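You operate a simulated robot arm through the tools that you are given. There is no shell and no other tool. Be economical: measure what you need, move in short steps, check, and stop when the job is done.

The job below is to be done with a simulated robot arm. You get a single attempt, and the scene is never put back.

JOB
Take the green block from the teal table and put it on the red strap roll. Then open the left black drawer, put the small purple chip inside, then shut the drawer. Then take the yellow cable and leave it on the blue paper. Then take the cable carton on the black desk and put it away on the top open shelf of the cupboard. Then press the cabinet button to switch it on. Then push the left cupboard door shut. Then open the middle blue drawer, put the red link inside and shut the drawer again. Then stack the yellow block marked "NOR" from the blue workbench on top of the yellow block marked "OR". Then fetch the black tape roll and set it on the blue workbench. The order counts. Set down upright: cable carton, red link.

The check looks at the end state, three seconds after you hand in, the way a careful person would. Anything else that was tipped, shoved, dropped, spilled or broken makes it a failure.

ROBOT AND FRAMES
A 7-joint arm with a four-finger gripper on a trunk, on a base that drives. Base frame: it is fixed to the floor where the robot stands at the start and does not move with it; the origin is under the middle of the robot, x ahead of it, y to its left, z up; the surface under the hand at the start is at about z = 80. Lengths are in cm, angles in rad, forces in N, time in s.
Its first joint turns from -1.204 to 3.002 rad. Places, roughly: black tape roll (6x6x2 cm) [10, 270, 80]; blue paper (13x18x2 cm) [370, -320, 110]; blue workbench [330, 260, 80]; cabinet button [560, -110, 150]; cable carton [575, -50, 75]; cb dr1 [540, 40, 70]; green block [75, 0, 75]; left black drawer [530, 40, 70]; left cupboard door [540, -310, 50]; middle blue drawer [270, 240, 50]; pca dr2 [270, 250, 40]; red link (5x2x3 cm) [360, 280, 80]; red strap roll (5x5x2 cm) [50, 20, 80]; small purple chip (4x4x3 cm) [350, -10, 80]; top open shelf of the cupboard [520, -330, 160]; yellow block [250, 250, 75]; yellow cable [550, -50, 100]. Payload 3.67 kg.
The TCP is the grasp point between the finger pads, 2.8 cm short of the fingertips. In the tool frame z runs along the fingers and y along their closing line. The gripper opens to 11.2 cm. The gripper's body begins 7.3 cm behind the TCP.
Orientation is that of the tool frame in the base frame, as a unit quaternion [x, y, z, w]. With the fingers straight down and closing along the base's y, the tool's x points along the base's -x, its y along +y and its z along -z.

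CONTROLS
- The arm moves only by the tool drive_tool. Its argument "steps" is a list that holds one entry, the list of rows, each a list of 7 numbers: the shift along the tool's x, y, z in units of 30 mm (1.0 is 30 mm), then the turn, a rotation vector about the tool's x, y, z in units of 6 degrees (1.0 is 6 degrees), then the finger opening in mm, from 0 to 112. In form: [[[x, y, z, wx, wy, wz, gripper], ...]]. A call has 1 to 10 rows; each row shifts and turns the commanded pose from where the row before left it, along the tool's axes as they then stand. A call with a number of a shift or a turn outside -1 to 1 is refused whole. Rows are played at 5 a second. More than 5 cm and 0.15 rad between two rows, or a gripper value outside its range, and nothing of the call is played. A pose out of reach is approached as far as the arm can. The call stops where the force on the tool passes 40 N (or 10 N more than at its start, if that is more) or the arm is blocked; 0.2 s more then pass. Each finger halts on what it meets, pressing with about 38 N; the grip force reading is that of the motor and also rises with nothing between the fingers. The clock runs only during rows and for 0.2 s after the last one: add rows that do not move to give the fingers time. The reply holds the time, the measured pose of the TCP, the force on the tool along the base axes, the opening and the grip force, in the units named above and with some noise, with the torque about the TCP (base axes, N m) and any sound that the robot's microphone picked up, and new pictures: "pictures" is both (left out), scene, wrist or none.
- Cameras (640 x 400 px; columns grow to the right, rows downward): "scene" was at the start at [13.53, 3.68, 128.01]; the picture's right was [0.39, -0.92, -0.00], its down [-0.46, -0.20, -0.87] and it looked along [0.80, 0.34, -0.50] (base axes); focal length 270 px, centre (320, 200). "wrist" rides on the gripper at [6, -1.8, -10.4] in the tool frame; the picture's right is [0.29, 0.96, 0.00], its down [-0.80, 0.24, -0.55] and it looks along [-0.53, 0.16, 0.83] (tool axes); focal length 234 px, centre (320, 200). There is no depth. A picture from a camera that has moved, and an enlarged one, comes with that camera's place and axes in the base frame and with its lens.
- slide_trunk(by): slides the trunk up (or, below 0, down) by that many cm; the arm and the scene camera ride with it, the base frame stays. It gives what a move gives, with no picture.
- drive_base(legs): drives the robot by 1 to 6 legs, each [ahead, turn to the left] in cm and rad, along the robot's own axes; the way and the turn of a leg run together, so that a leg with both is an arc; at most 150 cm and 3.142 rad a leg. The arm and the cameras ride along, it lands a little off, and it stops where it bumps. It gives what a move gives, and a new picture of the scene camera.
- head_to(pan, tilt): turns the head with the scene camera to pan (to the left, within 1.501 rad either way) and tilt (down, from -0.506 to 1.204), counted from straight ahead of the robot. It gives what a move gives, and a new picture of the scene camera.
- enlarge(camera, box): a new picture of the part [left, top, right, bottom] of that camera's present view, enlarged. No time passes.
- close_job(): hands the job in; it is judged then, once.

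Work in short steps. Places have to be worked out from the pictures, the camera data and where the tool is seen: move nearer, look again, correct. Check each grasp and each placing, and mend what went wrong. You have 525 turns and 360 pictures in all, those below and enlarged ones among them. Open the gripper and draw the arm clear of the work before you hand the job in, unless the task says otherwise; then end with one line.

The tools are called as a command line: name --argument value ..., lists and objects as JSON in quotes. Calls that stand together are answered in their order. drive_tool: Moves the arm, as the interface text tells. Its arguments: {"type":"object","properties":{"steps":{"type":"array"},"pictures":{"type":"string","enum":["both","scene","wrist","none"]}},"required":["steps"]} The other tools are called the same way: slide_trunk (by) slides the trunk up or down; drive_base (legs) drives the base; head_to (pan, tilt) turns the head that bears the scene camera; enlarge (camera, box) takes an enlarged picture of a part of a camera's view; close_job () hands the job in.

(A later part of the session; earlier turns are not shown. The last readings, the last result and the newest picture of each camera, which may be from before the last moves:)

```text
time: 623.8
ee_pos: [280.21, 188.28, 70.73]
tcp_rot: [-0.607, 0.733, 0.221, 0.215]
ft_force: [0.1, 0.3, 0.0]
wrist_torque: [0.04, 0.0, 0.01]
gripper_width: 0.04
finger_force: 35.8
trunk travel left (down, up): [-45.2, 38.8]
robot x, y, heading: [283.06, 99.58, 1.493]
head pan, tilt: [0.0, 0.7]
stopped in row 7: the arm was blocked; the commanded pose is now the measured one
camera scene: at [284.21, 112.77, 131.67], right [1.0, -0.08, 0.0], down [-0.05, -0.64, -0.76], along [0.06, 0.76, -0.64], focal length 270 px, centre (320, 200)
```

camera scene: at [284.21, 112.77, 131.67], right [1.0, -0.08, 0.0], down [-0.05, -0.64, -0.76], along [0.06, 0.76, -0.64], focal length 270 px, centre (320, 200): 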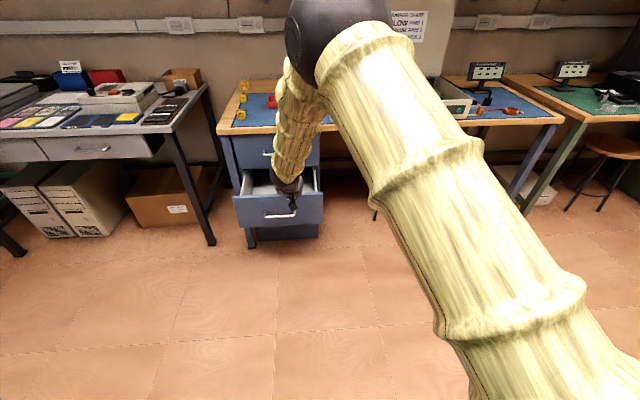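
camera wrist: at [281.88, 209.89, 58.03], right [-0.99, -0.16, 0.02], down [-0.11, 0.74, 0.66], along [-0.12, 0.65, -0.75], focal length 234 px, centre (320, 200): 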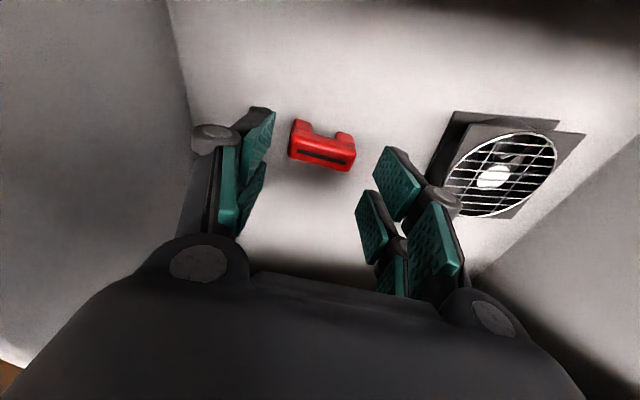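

Tilt is 36°, enough: the forearm stays in front of the bench. I lower the trunk 22 cm and turn slightly left to aim at the handle's middle.

slide_trunk --by -22

drive_base --legs '[[0, 0.08]]'

drive_tool --steps '[[[0, 0, 0, 0, 0, 0, 0]]]' --pictures "wrist"

```text
time: 626.1
ee_pos: [280.27, 188.34, 48.84]
tcp_rot: [-0.607, 0.732, 0.222, 0.216]
ft_force: [0.5, 0.9, -0.5]
wrist_torque: [-0.05, -0.02, 0.02]
gripper_width: 0.0
finger_force: 35.8
trunk travel left (down, up): [-23.2, 60.8]
robot x, y, heading: [283.02, 98.89, 1.497]
head pan, tilt: [0.0, 0.7]
```

```text
time: 627.0
ee_pos: [273.07, 187.89, 48.94]
tcp_rot: [-0.635, 0.708, 0.229, 0.207]
ft_force: [0.5, -0.6, -0.3]
wrist_torque: [0.0, 0.01, -0.01]
gripper_width: 0.01
finger_force: 35.6
trunk travel left (down, up): [-23.2, 60.8]
robot x, y, heading: [282.59, 99.02, 1.571]
head pan, tilt: [0.0, 0.7]
camera scene: at [283.1, 112.79, 109.67], right [1.0, 0.0, 0.0], down [0.0, -0.64, -0.76], along [0.0, 0.76, -0.64], focal length 270 px, centre (320, 200)
```

scene: 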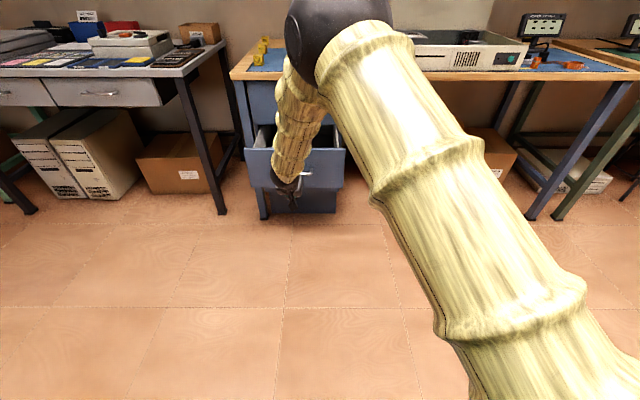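

```text
time: 627.4
ee_pos: [273.19, 187.87, 48.91]
tcp_rot: [-0.635, 0.708, 0.23, 0.207]
ft_force: [-0.7, -0.4, 1.0]
wrist_torque: [0.01, -0.02, 0.03]
gripper_width: 0.0
finger_force: 35.3
trunk travel left (down, up): [-23.2, 60.8]
robot x, y, heading: [283.03, 99.28, 1.575]
head pan, tilt: [0.0, 0.7]
camera wrist: at [274.38, 176.91, 53.63], right [-0.98, -0.15, -0.11], down [-0.15, 0.34, 0.93], along [-0.1, 0.93, -0.35], focal length 234 px, centre (320, 200)
```

wrist: 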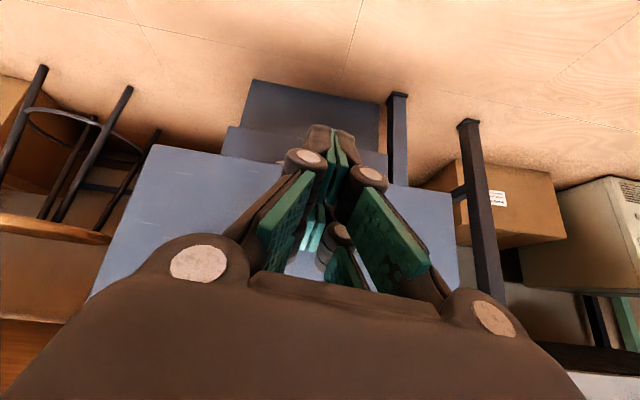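

Aimed at the handle. I push by driving the base forward.

drive_base --legs '[[24, 0]]'

```text
time: 629.2
ee_pos: [273.11, 212.39, 48.93]
tcp_rot: [-0.635, 0.708, 0.23, 0.207]
ft_force: [-0.3, 0.0, -0.5]
wrist_torque: [-0.04, 0.03, -0.01]
gripper_width: 0.02
finger_force: 36.0
trunk travel left (down, up): [-23.2, 60.8]
robot x, y, heading: [282.92, 123.19, 1.572]
head pan, tilt: [0.0, 0.7]
camera scene: at [283.03, 137.2, 109.67], right [1.0, 0.0, 0.0], down [0.0, -0.64, -0.76], along [0.0, 0.76, -0.64], focal length 270 px, centre (320, 200)
```

scene: 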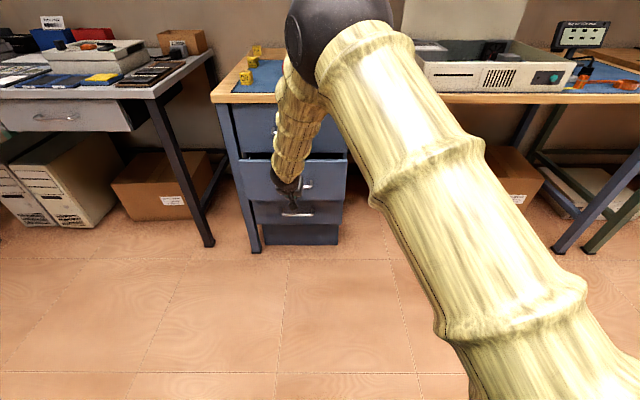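

drive_base --legs '[[6, 0]]'

drive_tool --steps '[[[-0.13, 0, 0.1, 0, 0, 0, 0], [-0.13, 0, 0.1, 0, 0, 0, 0], [-0.13, 0, 0.1, 0, 0, 0, 0], [-0.13, 0, 0.1, 0, 0, 0, 0], [-0.13, 0, 0.1, 0, 0, 0, 0], [-0.13, 0, 0.1, 0, 0, 0, 0], [-0.13, 0, 0.1, 0, 0, 0, 0], [-0.13, 0, 0.1, 0, 0, 0, 0]]]' --pictures "scene"

```text
time: 630.7
ee_pos: [272.97, 217.88, 48.46]
tcp_rot: [-0.636, 0.709, 0.228, 0.205]
ft_force: [-0.8, -1.8, -1.3]
wrist_torque: [0.0, -0.02, 0.03]
gripper_width: 0.01
finger_force: 35.6
trunk travel left (down, up): [-23.2, 60.8]
robot x, y, heading: [282.52, 129.86, 1.573]
head pan, tilt: [0.0, 0.7]
stopped in leg 1: the force on the tool passed its limit at 42 N (the readings are from after the stop); the commanded pose is now the measured one
camera scene: at [283.01, 143.22, 109.69], right [1.0, 0.0, 0.0], down [0.0, -0.64, -0.76], along [0.0, 0.76, -0.64], focal length 270 px, centre (320, 200)
```

scene: 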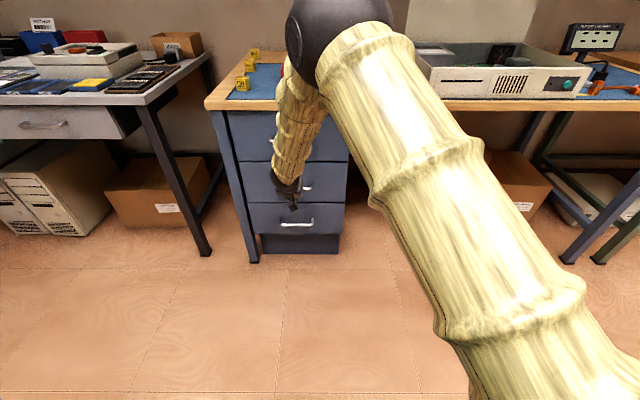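

```text
time: 631.1
ee_pos: [273.15, 218.26, 48.09]
tcp_rot: [-0.635, 0.711, 0.226, 0.198]
ft_force: [0.2, 0.1, -1.3]
wrist_torque: [-0.08, 0.0, -0.01]
gripper_width: 0.02
finger_force: 34.8
trunk travel left (down, up): [-23.2, 60.8]
robot x, y, heading: [282.93, 129.39, 1.574]
head pan, tilt: [0.0, 0.7]
stopped in row 2: the force on the tool passed its limit at 46 N (the readings are from after the stop); the commanded pose is now the measured one
camera scene: at [283.01, 143.21, 109.67], right [1.0, 0.0, 0.0], down [0.0, -0.64, -0.76], along [0.0, 0.76, -0.64], focal length 270 px, centre (320, 200)
```

scene: 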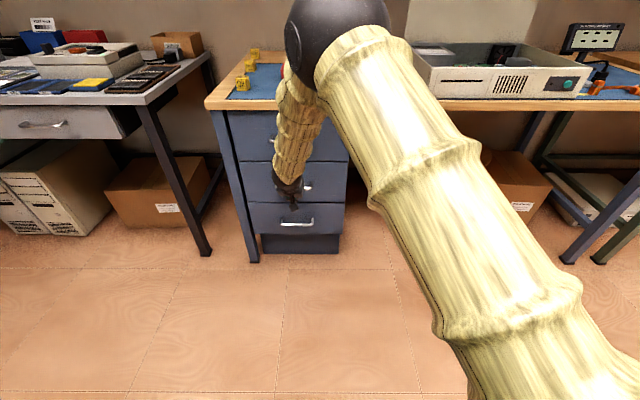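

The push met a firm stop twice. I back off and check that the drawer is flush.

drive_base --legs '[[-40, 0]]'

slide_trunk --by 25

head_to --pan 0.15 --tilt 0.55

enlarge --camera "scene" --box '[220, 120, 420, 270]'

```text
time: 633.7
ee_pos: [273.0, 177.72, 48.12]
tcp_rot: [-0.637, 0.71, 0.227, 0.198]
ft_force: [0.3, -0.3, -0.5]
wrist_torque: [0.01, -0.03, -0.01]
gripper_width: 0.0
finger_force: 35.3
trunk travel left (down, up): [-23.2, 60.8]
robot x, y, heading: [282.98, 89.18, 1.578]
head pan, tilt: [0.0, 0.7]
camera scene: at [283.17, 102.69, 109.67], right [1.0, 0.01, 0.0], down [0.0, -0.64, -0.76], along [-0.01, 0.76, -0.64], focal length 270 px, centre (320, 200)
```

scene: 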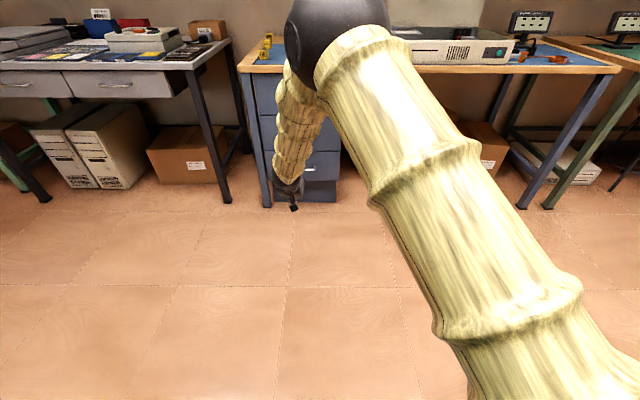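

```text
time: 636.2
ee_pos: [273.09, 177.65, 73.13]
tcp_rot: [-0.637, 0.71, 0.227, 0.197]
ft_force: [0.0, 0.7, 0.0]
wrist_torque: [0.02, -0.01, -0.02]
gripper_width: 0.0
finger_force: 35.3
trunk travel left (down, up): [-48.2, 35.8]
robot x, y, heading: [283.17, 89.08, 1.582]
head pan, tilt: [0.0, 0.7]
```

```text
time: 636.9
ee_pos: [273.01, 177.73, 73.19]
tcp_rot: [-0.636, 0.71, 0.227, 0.199]
ft_force: [-0.3, -0.4, 0.6]
wrist_torque: [0.02, 0.01, 0.0]
gripper_width: 0.02
finger_force: 35.6
trunk travel left (down, up): [-48.2, 35.8]
robot x, y, heading: [283.07, 89.24, 1.578]
head pan, tilt: [0.15, 0.55]
camera scene: at [281.83, 103.06, 135.98], right [0.99, 0.16, 0.0], down [0.08, -0.52, -0.85], along [-0.13, 0.84, -0.52], focal length 270 px, centre (320, 200)
```

scene: 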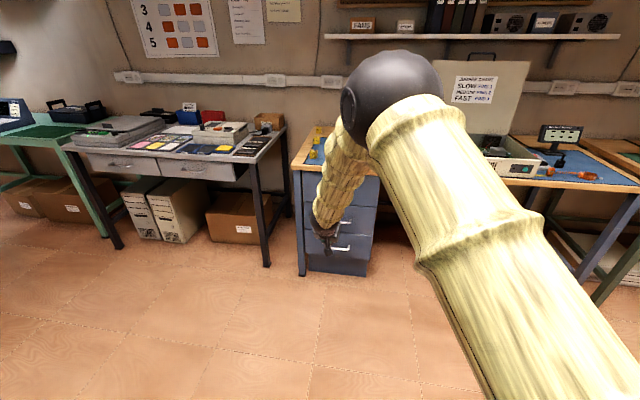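

```text
2.67 times, centred on (320, 195) of scene
camera zoom: at [281.83, 103.06, 135.98], right [0.99, 0.16, 0.0], down [0.08, -0.52, -0.85], along [-0.13, 0.84, -0.52], focal length 720 px, centre (320, 213)
```

zoom: 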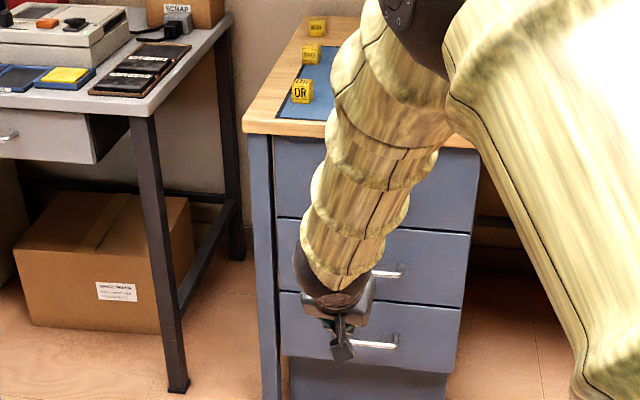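

All three drawer fronts line up, so it's shut. Now the yellow blocks: three stand along the bench's left edge. I untilt the hand and move closer to read them.

drive_tool --steps '[[[0, 0, -0.3, 0, 0.8, 0, 60], [0, 0, -0.3, 0, 0.8, 0, 60], [0, 0, -0.3, 0, 0.8, 0, 60], [0, 0, -0.3, 0, 0.8, 0, 60], [0, 0, -0.3, 0, 0.8, 0, 60], [0, 0, -0.3, 0, 0.4, 0, 60]]]' --pictures "none"

slide_trunk --by 25

drive_base --legs '[[0, -0.35], [60, 0], [0, 0.75]]'

head_to --pan 0.35 --tilt 0.6

```text
time: 638.3
ee_pos: [273.18, 175.51, 78.04]
tcp_rot: [-0.672, 0.736, 0.075, 0.03]
ft_force: [-0.2, 0.0, -0.4]
wrist_torque: [0.01, -0.06, 0.0]
gripper_width: 6.01
finger_force: 0.1
trunk travel left (down, up): [-48.2, 35.8]
robot x, y, heading: [283.27, 89.15, 1.574]
head pan, tilt: [0.15, 0.55]
```

```text
time: 640.9
ee_pos: [273.19, 175.66, 103.03]
tcp_rot: [-0.671, 0.737, 0.075, 0.03]
ft_force: [-0.3, -0.5, -1.3]
wrist_torque: [0.0, 0.0, 0.03]
gripper_width: 6.01
finger_force: 0.1
trunk travel left (down, up): [-73.2, 10.8]
robot x, y, heading: [283.23, 89.16, 1.577]
head pan, tilt: [0.15, 0.55]
```

```text
time: 647.4
ee_pos: [260.86, 221.6, 103.09]
tcp_rot: [0.804, -0.59, -0.08, -0.016]
ft_force: [0.6, 0.5, -0.5]
wrist_torque: [-0.04, 0.0, -0.02]
gripper_width: 5.99
finger_force: 0.0
trunk travel left (down, up): [-73.2, 10.8]
robot x, y, heading: [303.29, 145.61, 1.978]
head pan, tilt: [0.15, 0.55]
camera scene: at [297.03, 157.94, 160.99], right [0.85, 0.53, 0.0], down [0.28, -0.44, -0.85], along [-0.45, 0.72, -0.52], focal length 270 px, centre (320, 200)
```

scene: 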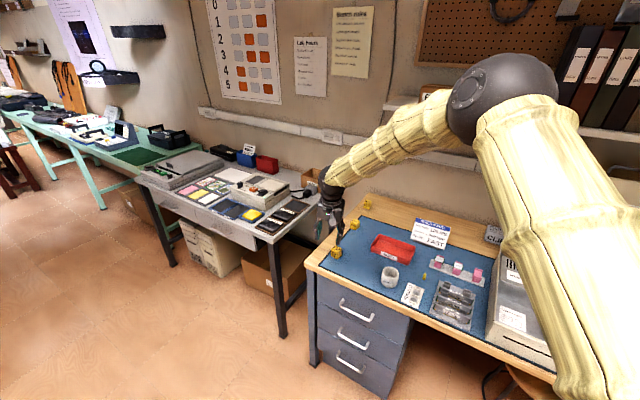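

```text
time: 648.1
ee_pos: [260.94, 221.52, 103.05]
tcp_rot: [0.804, -0.59, -0.08, -0.014]
ft_force: [-0.9, 0.2, -0.2]
wrist_torque: [0.01, 0.03, 0.03]
gripper_width: 5.99
finger_force: 0.2
trunk travel left (down, up): [-73.2, 10.8]
robot x, y, heading: [303.54, 145.61, 1.975]
head pan, tilt: [0.351, 0.6]
camera scene: at [295.76, 156.75, 160.54], right [0.73, 0.69, 0.0], down [0.39, -0.41, -0.83], along [-0.57, 0.6, -0.56], focal length 270 px, centre (320, 200)
```

scene: 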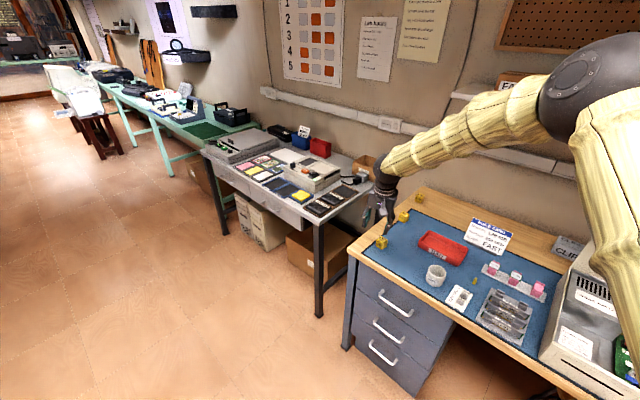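

enlarge --camera "scene" --box '[360, 180, 450, 260]'

drive_tool --steps '[[[0, 0, 0, 0, 0, 0, 60]]]' --pictures "wrist"

```text
5.00 times, centred on (405, 220) of scene
camera zoom: at [295.76, 156.75, 160.54], right [0.73, 0.69, 0.0], down [0.39, -0.41, -0.83], along [-0.57, 0.6, -0.56], focal length 1349 px, centre (-105, 100)
```

zoom: 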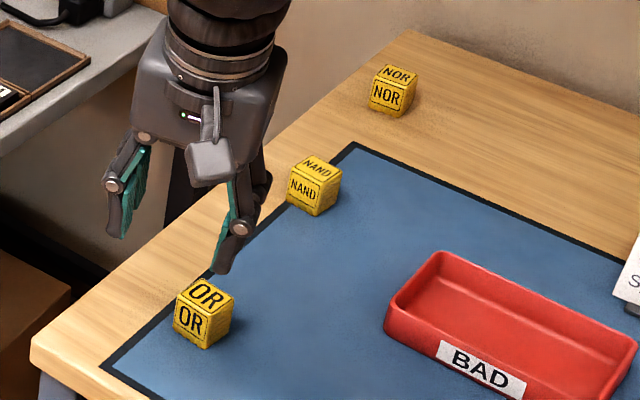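

```text
time: 648.5
ee_pos: [260.91, 221.49, 103.04]
tcp_rot: [0.804, -0.59, -0.08, -0.014]
ft_force: [-0.8, 0.0, -0.5]
wrist_torque: [0.04, -0.01, 0.01]
gripper_width: 5.99
finger_force: 0.1
trunk travel left (down, up): [-73.2, 10.8]
robot x, y, heading: [303.47, 145.6, 1.972]
head pan, tilt: [0.351, 0.6]
camera wrist: at [265.56, 215.28, 112.28], right [-0.82, -0.56, 0.02], down [-0.4, 0.61, 0.68], along [-0.4, 0.55, -0.73], focal length 234 px, centre (320, 200)
```

wrist: 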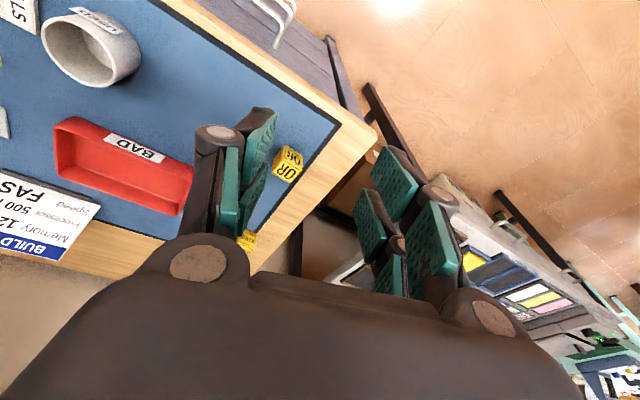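

The labels read OR (front), NAND (middle) and NOR (back). NOR is at about [253.8, 276.9], OR at [257.7, 234.8]. I raise slightly and reposition the base to about [263, 175].

slide_trunk --by 9

drive_base --legs '[[0, 0.54], [50, 0], [0, -0.945]]'

drive_tool --steps '[[[0, 0, 0, 0, 0, 0, 60]]]' --pictures "wrist"

```text
time: 649.8
ee_pos: [260.9, 221.57, 112.03]
tcp_rot: [0.804, -0.59, -0.079, -0.016]
ft_force: [0.0, 0.2, 0.8]
wrist_torque: [0.01, 0.0, -0.02]
gripper_width: 6.0
finger_force: 0.1
trunk travel left (down, up): [-82.2, 1.8]
robot x, y, heading: [303.49, 145.87, 1.974]
head pan, tilt: [0.351, 0.6]
```

```text
time: 656.7
ee_pos: [252.97, 261.11, 112.05]
tcp_rot: [-0.672, 0.737, 0.075, 0.03]
ft_force: [-0.1, 0.0, -0.3]
wrist_torque: [0.01, 0.03, -0.02]
gripper_width: 6.0
finger_force: 0.1
trunk travel left (down, up): [-82.2, 1.8]
robot x, y, heading: [262.75, 174.5, 1.578]
head pan, tilt: [0.351, 0.6]
camera scene: at [259.89, 188.01, 169.54], right [0.94, 0.35, 0.0], down [0.2, -0.53, -0.83], along [-0.29, 0.77, -0.57], focal length 270 px, centre (320, 200)
```

scene: 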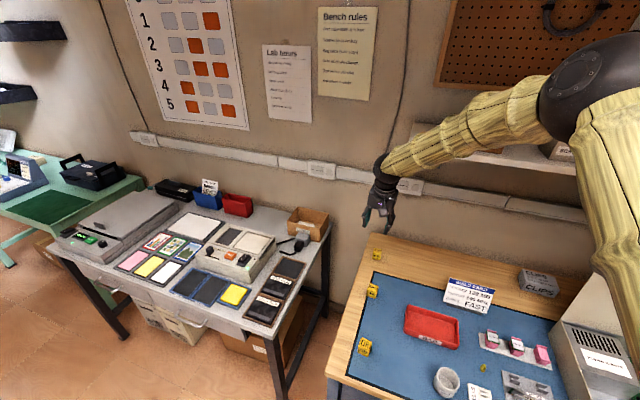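

```text
time: 657.1
ee_pos: [252.94, 261.3, 112.02]
tcp_rot: [-0.671, 0.737, 0.075, 0.03]
ft_force: [-0.7, 0.0, -0.8]
wrist_torque: [-0.02, -0.02, -0.01]
gripper_width: 5.99
finger_force: 0.0
trunk travel left (down, up): [-82.2, 1.8]
robot x, y, heading: [262.94, 174.47, 1.58]
head pan, tilt: [0.351, 0.6]
camera wrist: at [254.77, 253.62, 121.27], right [-0.98, -0.2, 0.02], down [-0.13, 0.72, 0.68], along [-0.15, 0.66, -0.73], focal length 234 px, centre (320, 200)
```

wrist: 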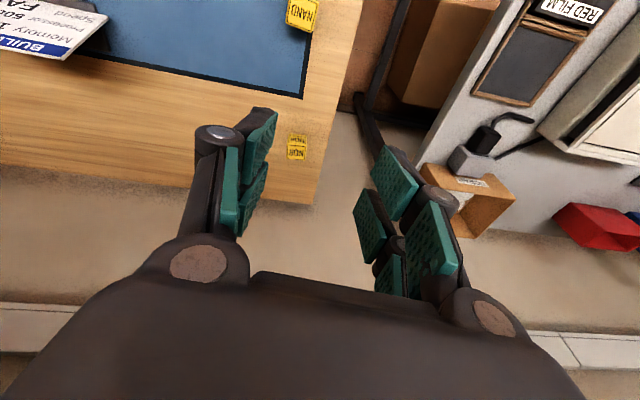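

enlarge --camera "wrist" --box '[265, 120, 329, 170]'

enlarge --camera "scene" --box '[340, 230, 400, 370]'

```text
8.00 times, centred on (297, 145) of wrist
camera zoom: at [254.77, 253.62, 121.27], right [-0.98, -0.2, 0.02], down [-0.13, 0.72, 0.68], along [-0.15, 0.66, -0.73], focal length 1873 px, centre (504, 640)
```

zoom: 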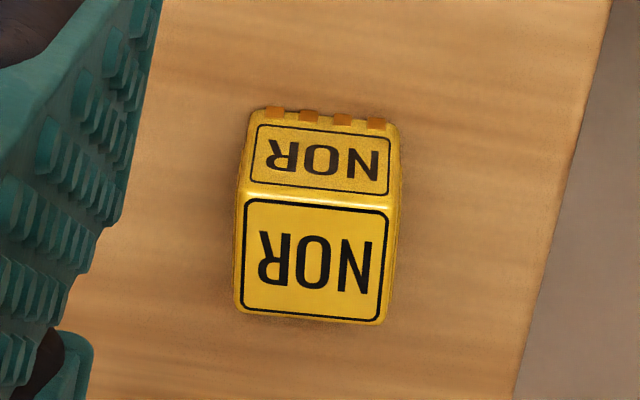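

```text
2.86 times, centred on (370, 300) of scene
camera zoom: at [259.84, 188.02, 169.54], right [0.94, 0.35, 0.0], down [0.2, -0.53, -0.82], along [-0.29, 0.77, -0.57], focal length 771 px, centre (177, -86)
```

zoom: 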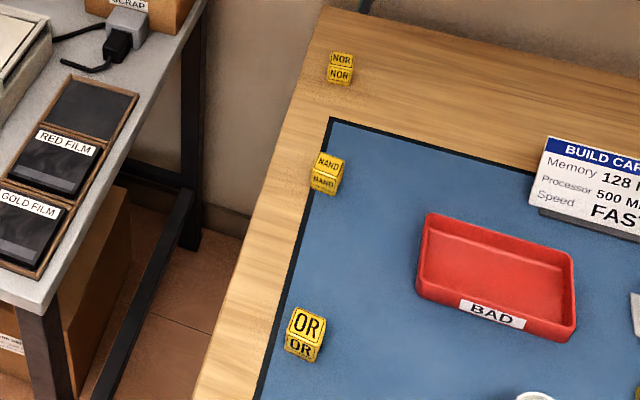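

NOR's top is centred at [253.5, 277.0], 3.3 cm wide, yawed about 5.5°. I turn the hand to match, lower to z ≈ 100, and roll 12 cm forward.

drive_tool --steps '[[[0.116, -0.056, 0.79, 0, 0, -0.6, 70], [0.116, -0.056, 0.79, 0, 0, -0.6, 70], [0.116, -0.056, 0.79, 0, 0, -0.6, 70], [0.116, -0.056, 0.79, 0, 0, 0, 70], [0.116, -0.056, 0.79, 0, 0, 0, 70]]]' --pictures "none"

drive_base --legs '[[12, 0]]'

drive_tool --steps '[[[0, 0, 0, 0, 0, 0, 70]]]' --pictures "wrist"

```text
time: 658.3
ee_pos: [253.11, 261.38, 99.99]
tcp_rot: [0.738, -0.67, -0.073, -0.039]
ft_force: [0.0, 0.1, 0.8]
wrist_torque: [0.02, 0.02, -0.01]
gripper_width: 6.98
finger_force: 0.1
trunk travel left (down, up): [-82.2, 1.8]
robot x, y, heading: [262.91, 174.6, 1.575]
head pan, tilt: [0.351, 0.6]
```

```text
time: 659.5
ee_pos: [253.04, 273.43, 100.05]
tcp_rot: [0.738, -0.67, -0.072, -0.038]
ft_force: [0.0, 0.4, -0.3]
wrist_torque: [0.02, 0.0, -0.01]
gripper_width: 6.98
finger_force: 0.1
trunk travel left (down, up): [-82.2, 1.8]
robot x, y, heading: [262.96, 186.78, 1.583]
head pan, tilt: [0.351, 0.6]
camera scene: at [259.76, 200.09, 169.54], right [0.94, 0.35, 0.0], down [0.2, -0.53, -0.82], along [-0.29, 0.77, -0.57], focal length 270 px, centre (320, 200)
```

scene: 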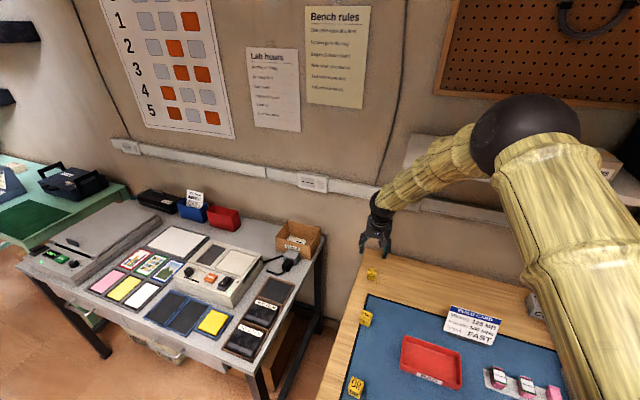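

```text
time: 659.9
ee_pos: [252.91, 273.23, 100.15]
tcp_rot: [0.738, -0.669, -0.074, -0.038]
ft_force: [0.0, 0.1, 0.1]
wrist_torque: [0.02, -0.03, 0.0]
gripper_width: 7.0
finger_force: 0.0
trunk travel left (down, up): [-82.2, 1.8]
robot x, y, heading: [262.45, 186.76, 1.579]
head pan, tilt: [0.351, 0.6]
camera wrist: at [255.96, 266.02, 109.33], right [-0.93, -0.38, -0.01], down [-0.28, 0.67, 0.68], along [-0.25, 0.63, -0.73], focal length 234 px, centre (320, 200)
```

wrist: 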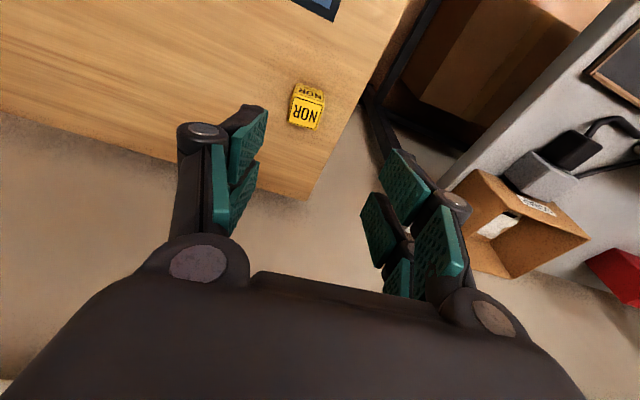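

Aligned. I go down onto the block in two stages.

drive_tool --steps '[[[-0.03, -0.09, 0.95, 0, 0, 0, 70], [-0.03, -0.09, 0.95, 0, 0, 0, 70], [-0.03, -0.09, 0.95, 0, 0, 0, 70], [-0.03, -0.09, 0.95, 0, 0, 0, 70]]]' --pictures "wrist"

```text
time: 660.9
ee_pos: [253.39, 275.56, 88.66]
tcp_rot: [0.738, -0.67, -0.072, -0.038]
ft_force: [-0.8, -1.2, 0.0]
wrist_torque: [-0.05, 0.03, 0.03]
gripper_width: 6.98
finger_force: 0.0
trunk travel left (down, up): [-82.2, 1.8]
robot x, y, heading: [262.72, 186.5, 1.576]
head pan, tilt: [0.351, 0.6]
camera wrist: at [256.37, 268.46, 97.89], right [-0.93, -0.38, -0.01], down [-0.28, 0.68, 0.68], along [-0.25, 0.63, -0.73], focal length 234 px, centre (320, 200)
```

wrist: 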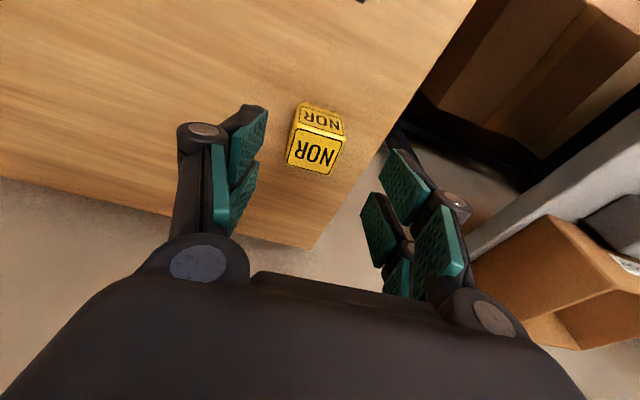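

drive_tool --steps '[[[0, -0.06, 0.95, 0, 0, 0, 70], [0, -0.05, 0.7, 0, 0, 0, 70], [0, 0, 0.15, 0, 0, 0, 70], [0, 0, 0, 0, 0, 0, 70]]]' --pictures "wrist"

```text
time: 661.9
ee_pos: [253.36, 276.53, 83.41]
tcp_rot: [0.738, -0.67, -0.072, -0.038]
ft_force: [0.0, 0.1, -0.5]
wrist_torque: [0.06, 0.02, -0.04]
gripper_width: 7.01
finger_force: 0.0
trunk travel left (down, up): [-82.2, 1.8]
robot x, y, heading: [262.44, 186.59, 1.577]
head pan, tilt: [0.351, 0.6]
camera wrist: at [256.41, 269.23, 92.61], right [-0.93, -0.38, -0.01], down [-0.28, 0.68, 0.68], along [-0.25, 0.63, -0.73], focal length 234 px, centre (320, 200)
```

wrist: 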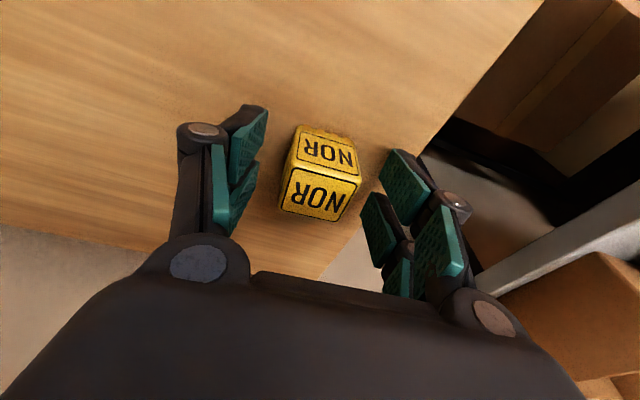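

The block is between the pads. I close and lift.

drive_tool --steps '[[[0, 0, 0, 0, 0, 0, 15], [0, 0, 0, 0, 0, 0, 15], [0, 0, 0, 0, 0, 0, 15], [0.03, 0, -0.4, 0, 0, 0, 15], [0.1, 0, -0.9, 0, 0, 0, 15], [0.1, 0, -0.9, 0, 0, 0, 15], [0.1, 0, -0.9, 0, 0, 0, 15], [0.1, 0, -0.9, 0, 0, 0, 15], [0.1, 0, -0.9, 0, 0, 0, 15]]]' --pictures "wrist"

```text
time: 663.9
ee_pos: [254.49, 272.48, 97.73]
tcp_rot: [0.738, -0.669, -0.073, -0.038]
ft_force: [-0.4, 0.1, -0.2]
wrist_torque: [0.02, 0.03, 0.04]
gripper_width: 3.49
finger_force: 38.1
trunk travel left (down, up): [-82.2, 1.8]
robot x, y, heading: [262.61, 186.43, 1.581]
head pan, tilt: [0.351, 0.6]
camera wrist: at [257.45, 265.31, 106.95], right [-0.93, -0.38, -0.01], down [-0.28, 0.67, 0.68], along [-0.25, 0.63, -0.73], focal length 234 px, centre (320, 200)
```

wrist: 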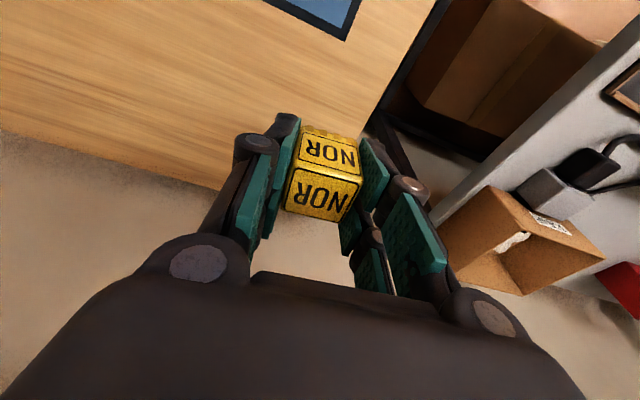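

Held. I back the base by 37 cm so the block comes over OR.

drive_base --legs '[[-37, 0]]'

drive_tool --steps '[[[0, 0, 0, 0, 0, 0, 15]]]' --pictures "wrist"

```text
time: 666.3
ee_pos: [254.86, 235.5, 97.69]
tcp_rot: [0.738, -0.67, -0.073, -0.039]
ft_force: [-0.5, -0.2, -0.9]
wrist_torque: [-0.02, -0.01, 0.0]
gripper_width: 3.52
finger_force: 37.8
trunk travel left (down, up): [-82.2, 1.8]
robot x, y, heading: [262.82, 149.27, 1.575]
head pan, tilt: [0.351, 0.6]
camera scene: at [260.06, 162.74, 169.54], right [0.94, 0.35, 0.0], down [0.2, -0.53, -0.83], along [-0.29, 0.77, -0.56], focal length 270 px, centre (320, 200)
```

scene: 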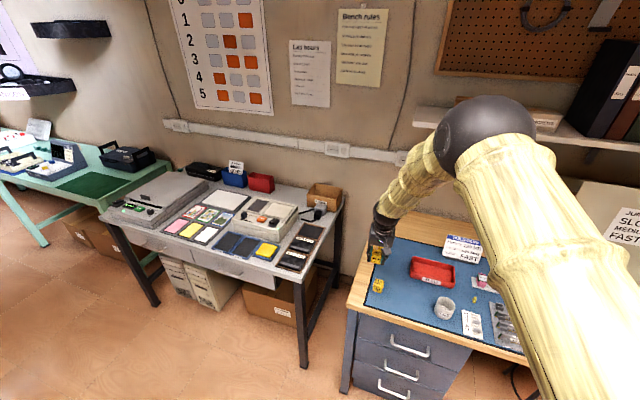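

```text
time: 666.7
ee_pos: [255.06, 235.48, 97.62]
tcp_rot: [0.736, -0.672, -0.073, -0.038]
ft_force: [0.9, -0.4, -1.9]
wrist_torque: [0.01, 0.02, -0.01]
gripper_width: 3.47
finger_force: 37.7
trunk travel left (down, up): [-82.2, 1.8]
robot x, y, heading: [262.59, 149.64, 1.58]
head pan, tilt: [0.351, 0.6]
camera wrist: at [257.86, 228.27, 106.84], right [-0.93, -0.38, -0.01], down [-0.28, 0.68, 0.68], along [-0.25, 0.63, -0.73], focal length 234 px, centre (320, 200)
```

wrist: 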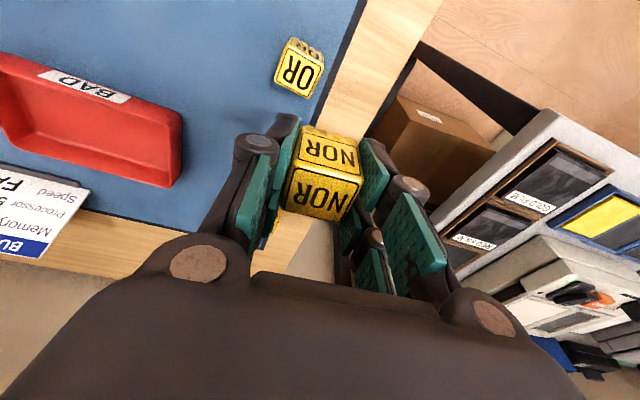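

enlarge --camera "wrist" --box '[260, 25, 340, 110]'

```text
4.71 times, centred on (300, 68) of wrist
camera zoom: at [257.86, 228.27, 106.84], right [-0.93, -0.38, -0.01], down [-0.28, 0.68, 0.68], along [-0.25, 0.63, -0.73], focal length 1102 px, centre (414, 824)
```

zoom: 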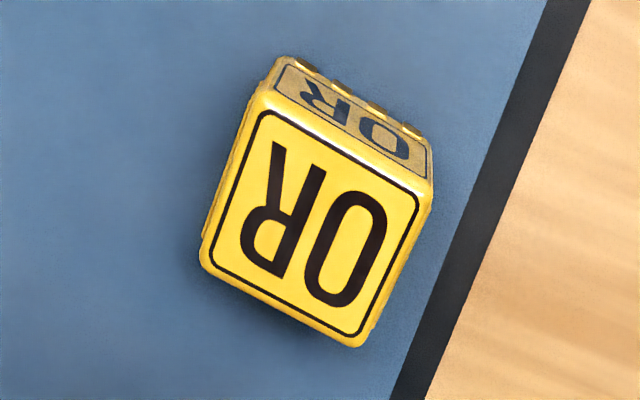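

OR's top is centred at [257.4, 234.7], yawed about -4°. I turn the held block to match and shift over it.

drive_tool --steps '[[[0, 0, 0, 0, 0, 0.8, 15], [0, 0, 0, 0, 0, 0.85, 15], [0.09, -0.4, 0, 0, 0, 0, 15], [0.09, -0.4, 0, 0, 0, 0, 15], [0, 0, 0, 0, 0, 0, 15]]]' --pictures "wrist"

```text
time: 667.9
ee_pos: [257.26, 234.79, 97.46]
tcp_rot: [-0.677, 0.732, 0.075, 0.031]
ft_force: [-0.9, -0.7, -0.6]
wrist_torque: [-0.02, -0.03, -0.03]
gripper_width: 3.5
finger_force: 37.6
trunk travel left (down, up): [-82.2, 1.8]
robot x, y, heading: [262.99, 149.39, 1.579]
head pan, tilt: [0.351, 0.6]
camera wrist: at [259.2, 227.26, 106.62], right [-0.98, -0.21, 0.02], down [-0.14, 0.72, 0.68], along [-0.16, 0.66, -0.73], focal length 234 px, centre (320, 200)
```

wrist: 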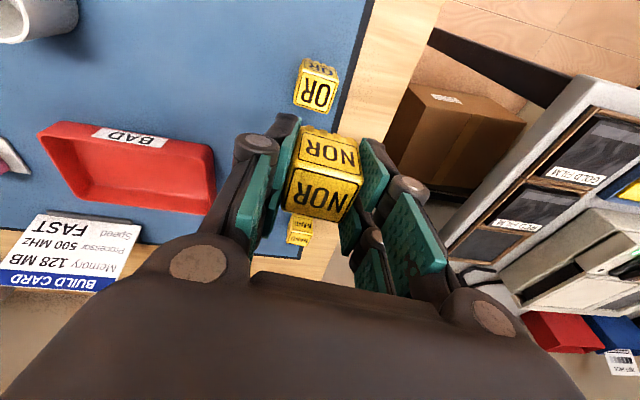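

Directly above and aligned. I lower 9.5 cm.

drive_tool --steps '[[[0.118, -0.054, 0.79, 0, 0, 0, 15], [0.118, -0.054, 0.79, 0, 0, 0, 15], [0.118, -0.054, 0.79, 0, 0, 0, 15], [0.09, -0.04, 0.6, 0, 0, 0, 15], [0, 0, 0, 0, 0, 0, 15]]]' --pictures "wrist"

enlarge --camera "scene" --box '[340, 220, 430, 310]'

```text
time: 669.1
ee_pos: [257.25, 234.86, 88.53]
tcp_rot: [-0.677, 0.732, 0.076, 0.033]
ft_force: [-0.1, -0.1, -0.3]
wrist_torque: [0.01, 0.01, 0.0]
gripper_width: 3.5
finger_force: 38.0
trunk travel left (down, up): [-82.2, 1.8]
robot x, y, heading: [263.04, 149.39, 1.576]
head pan, tilt: [0.351, 0.6]
camera wrist: at [259.2, 227.21, 97.63], right [-0.98, -0.21, 0.02], down [-0.14, 0.72, 0.68], along [-0.16, 0.66, -0.73], focal length 234 px, centre (320, 200)
```

wrist: 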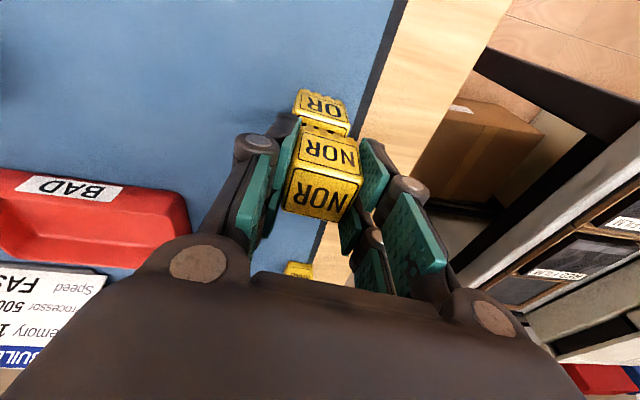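

```text
4.44 times, centred on (385, 265) of scene
camera zoom: at [260.07, 162.79, 169.54], right [0.94, 0.35, 0.0], down [0.2, -0.53, -0.83], along [-0.29, 0.77, -0.56], focal length 1199 px, centre (31, -89)
```

zoom: 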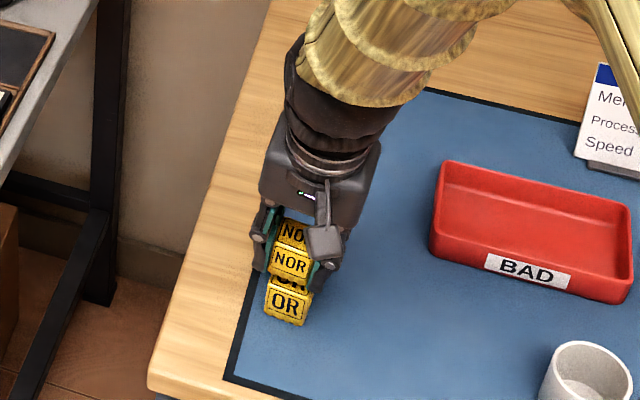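

NOR is just above OR. I lower in small steps until contact.

drive_tool --steps '[[[0.04, -0.02, 0.3, 0, 0, 0, 15], [0, 0, 0, 0, 0, 0, 15]]]' --pictures "none"

drive_tool --steps '[[[0.02, -0.01, 0.13, 0, 0, 0, 15], [0, 0, 0, 0, 0, 0, 15]]]' --pictures "none"

drive_tool --steps '[[[0.015, -0.01, 0.1, 0, 0, 0, 15], [0, 0, 0, 0, 0, 0, 15]]]' --pictures "wrist"

```text
time: 669.7
ee_pos: [257.28, 234.79, 87.45]
tcp_rot: [-0.677, 0.731, 0.075, 0.032]
ft_force: [0.2, -0.4, 0.4]
wrist_torque: [0.03, -0.02, 0.0]
gripper_width: 3.53
finger_force: 38.1
trunk travel left (down, up): [-82.2, 1.8]
robot x, y, heading: [262.73, 149.43, 1.576]
head pan, tilt: [0.351, 0.6]
```

```text
time: 670.3
ee_pos: [257.23, 234.78, 87.33]
tcp_rot: [-0.676, 0.732, 0.077, 0.032]
ft_force: [0.0, 0.5, 19.7]
wrist_torque: [0.04, -0.33, 0.02]
gripper_width: 3.52
finger_force: 38.5
trunk travel left (down, up): [-82.2, 1.8]
robot x, y, heading: [263.13, 149.54, 1.575]
head pan, tilt: [0.351, 0.6]
```

```text
time: 670.9
ee_pos: [257.35, 234.77, 87.09]
tcp_rot: [-0.676, 0.732, 0.078, 0.033]
ft_force: [0.7, 4.8, 29.9]
wrist_torque: [0.12, -0.52, 0.06]
gripper_width: 3.51
finger_force: 37.7
trunk travel left (down, up): [-82.2, 1.8]
robot x, y, heading: [262.82, 149.58, 1.576]
head pan, tilt: [0.351, 0.6]
camera wrist: at [259.22, 227.17, 96.28], right [-0.98, -0.21, 0.02], down [-0.14, 0.72, 0.68], along [-0.16, 0.66, -0.73], focal length 234 px, centre (320, 200)
```

wrist: 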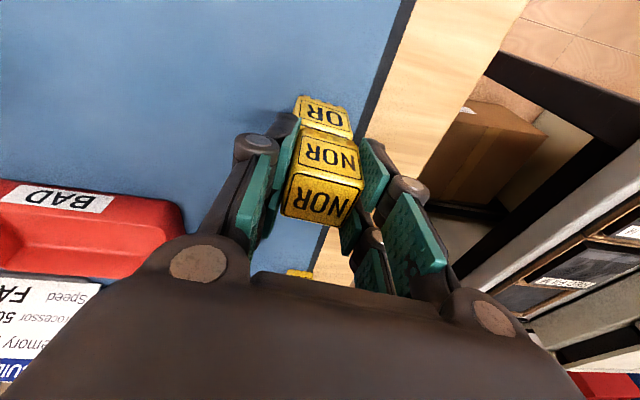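

Contact: NOR rests on OR. I ease off, open and rise straight up.

drive_tool --steps '[[[-0.01, 0.005, -0.09, 0, 0, 0, 15], [0, 0, 0, 0, 0, 0, 55], [0, 0, 0, 0, 0, 0, 55], [-0.06, 0.03, -0.4, 0, 0, 0, 55], [-0.118, 0.054, -0.79, 0, 0, 0, 55], [-0.118, 0.054, -0.79, 0, 0, 0, 55], [-0.118, 0.054, -0.79, 0, 0, 0, 55], [-0.118, 0.054, -0.79, 0, 0, 0, 55]]]' --pictures "wrist"

enlarge --camera "scene" --box '[340, 220, 430, 310]'

```text
time: 672.7
ee_pos: [257.29, 234.64, 97.94]
tcp_rot: [-0.678, 0.731, 0.075, 0.031]
ft_force: [0.7, -0.1, -0.7]
wrist_torque: [0.0, 0.01, 0.04]
gripper_width: 5.5
finger_force: 0.1
trunk travel left (down, up): [-82.2, 1.8]
robot x, y, heading: [262.78, 149.66, 1.579]
head pan, tilt: [0.351, 0.6]
camera wrist: at [259.21, 227.12, 107.17], right [-0.98, -0.21, 0.02], down [-0.14, 0.72, 0.68], along [-0.16, 0.66, -0.73], focal length 234 px, centre (320, 200)
```

wrist: 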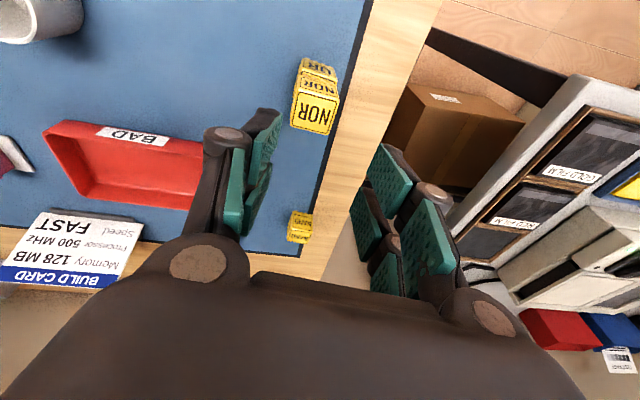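

```text
4.44 times, centred on (385, 265) of scene
camera zoom: at [260.06, 162.73, 169.54], right [0.94, 0.35, 0.0], down [0.2, -0.53, -0.83], along [-0.29, 0.77, -0.56], focal length 1199 px, centre (31, -89)
```

zoom: 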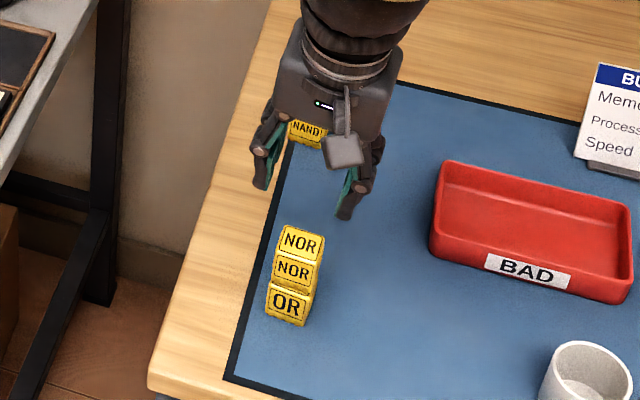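

NOR stands neatly on OR. Next the black tape roll on the mint bench. I back off and drive along the aisle to x ≈ 15.

drive_base --legs '[[-42, 0], [0, 1.571], [125, 0], [122, 0], [0, -1.571]]'

head_to --pan 0.15 --tilt 0.45

```text
time: 694.6
ee_pos: [8.55, 189.61, 97.8]
tcp_rot: [-0.684, 0.725, 0.075, 0.031]
ft_force: [-0.5, 0.2, -0.3]
wrist_torque: [-0.02, 0.0, 0.02]
gripper_width: 5.49
finger_force: 0.0
trunk travel left (down, up): [-82.2, 1.8]
robot x, y, heading: [15.99, 104.03, 1.596]
head pan, tilt: [0.351, 0.6]
camera scene: at [12.79, 117.72, 169.54], right [0.93, 0.37, 0.0], down [0.21, -0.53, -0.82], along [-0.3, 0.77, -0.57], focal length 270 px, centre (320, 200)
```

scene: 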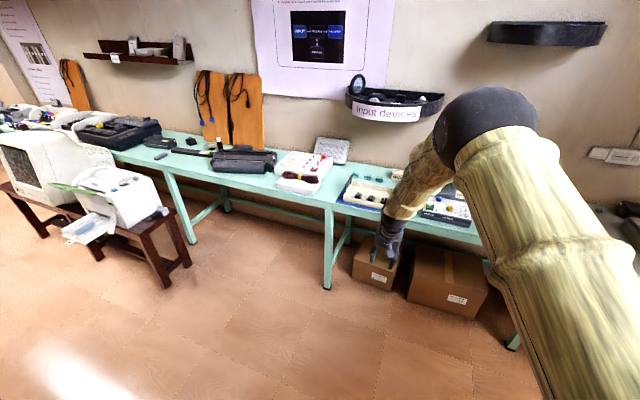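

```text
time: 695.3
ee_pos: [8.56, 189.52, 97.94]
tcp_rot: [-0.684, 0.725, 0.075, 0.032]
ft_force: [-0.2, -0.2, -0.1]
wrist_torque: [-0.01, -0.03, 0.0]
gripper_width: 5.5
finger_force: 0.0
trunk travel left (down, up): [-82.2, 1.8]
robot x, y, heading: [15.72, 104.74, 1.596]
head pan, tilt: [0.15, 0.45]
camera scene: at [14.4, 118.55, 170.89], right [0.98, 0.18, 0.0], down [0.08, -0.43, -0.9], along [-0.16, 0.89, -0.44], focal length 270 px, centre (320, 200)
```

scene: 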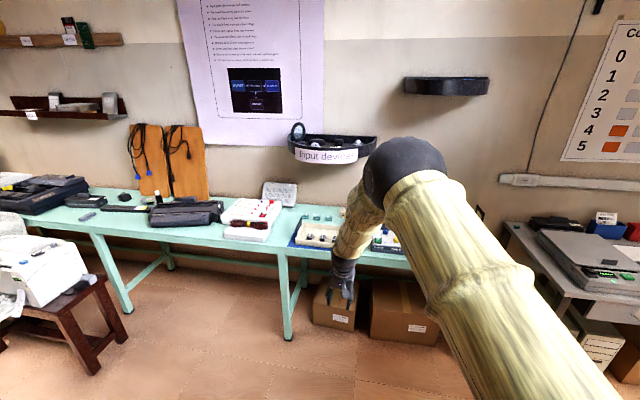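

The roll's spot is hidden behind the arm. I turn the base a bit so the arm swings aside.

drive_base --legs '[[0, 0.5]]'

head_to --pan -0.5 --tilt 0.5

enlarge --camera "scene" --box '[220, 170, 420, 280]'

```text
time: 697.1
ee_pos: [-31.47, 175.59, 97.96]
tcp_rot: [0.842, -0.534, -0.081, -0.011]
ft_force: [0.7, -1.1, 0.0]
wrist_torque: [0.01, 0.05, 0.03]
gripper_width: 5.53
finger_force: 0.0
trunk travel left (down, up): [-82.2, 1.8]
robot x, y, heading: [16.21, 103.89, 2.1]
head pan, tilt: [0.15, 0.45]
camera scene: at [7.83, 115.98, 170.89], right [0.78, 0.63, 0.0], down [0.27, -0.34, -0.9], along [-0.56, 0.7, -0.44], focal length 270 px, centre (320, 200)
```

scene: 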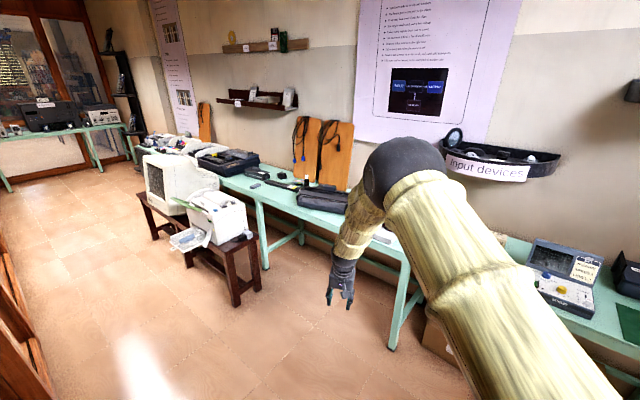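

```text
time: 698.2
ee_pos: [-31.31, 175.67, 97.87]
tcp_rot: [0.842, -0.534, -0.081, -0.011]
ft_force: [0.2, -0.4, 0.8]
wrist_torque: [0.02, -0.02, -0.02]
gripper_width: 5.5
finger_force: 0.0
trunk travel left (down, up): [-82.2, 1.8]
robot x, y, heading: [15.67, 104.68, 2.097]
head pan, tilt: [-0.499, 0.499]
camera scene: at [13.35, 117.92, 170.45], right [1.0, 0.03, 0.0], down [0.01, -0.48, -0.88], along [-0.02, 0.88, -0.48], focal length 270 px, centre (320, 200)
```

scene: 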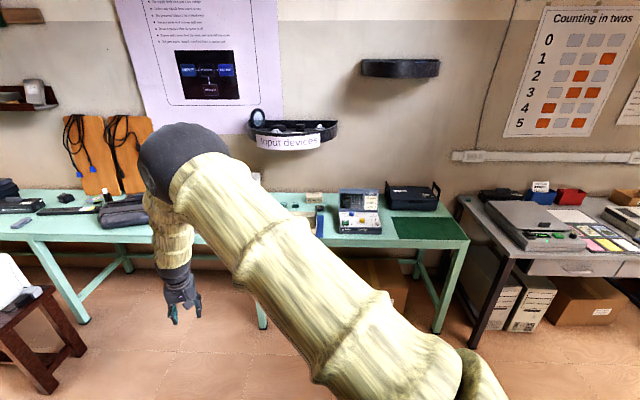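

```text
3.20 times, centred on (320, 225) of scene
camera zoom: at [13.35, 117.92, 170.45], right [1.0, 0.03, 0.0], down [0.01, -0.48, -0.88], along [-0.02, 0.88, -0.48], focal length 864 px, centre (320, 120)
```

zoom: 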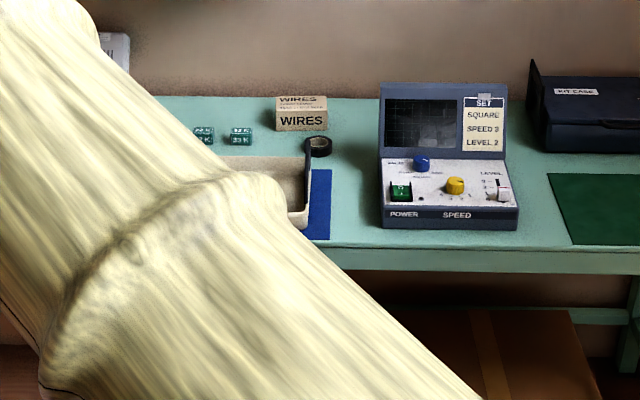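

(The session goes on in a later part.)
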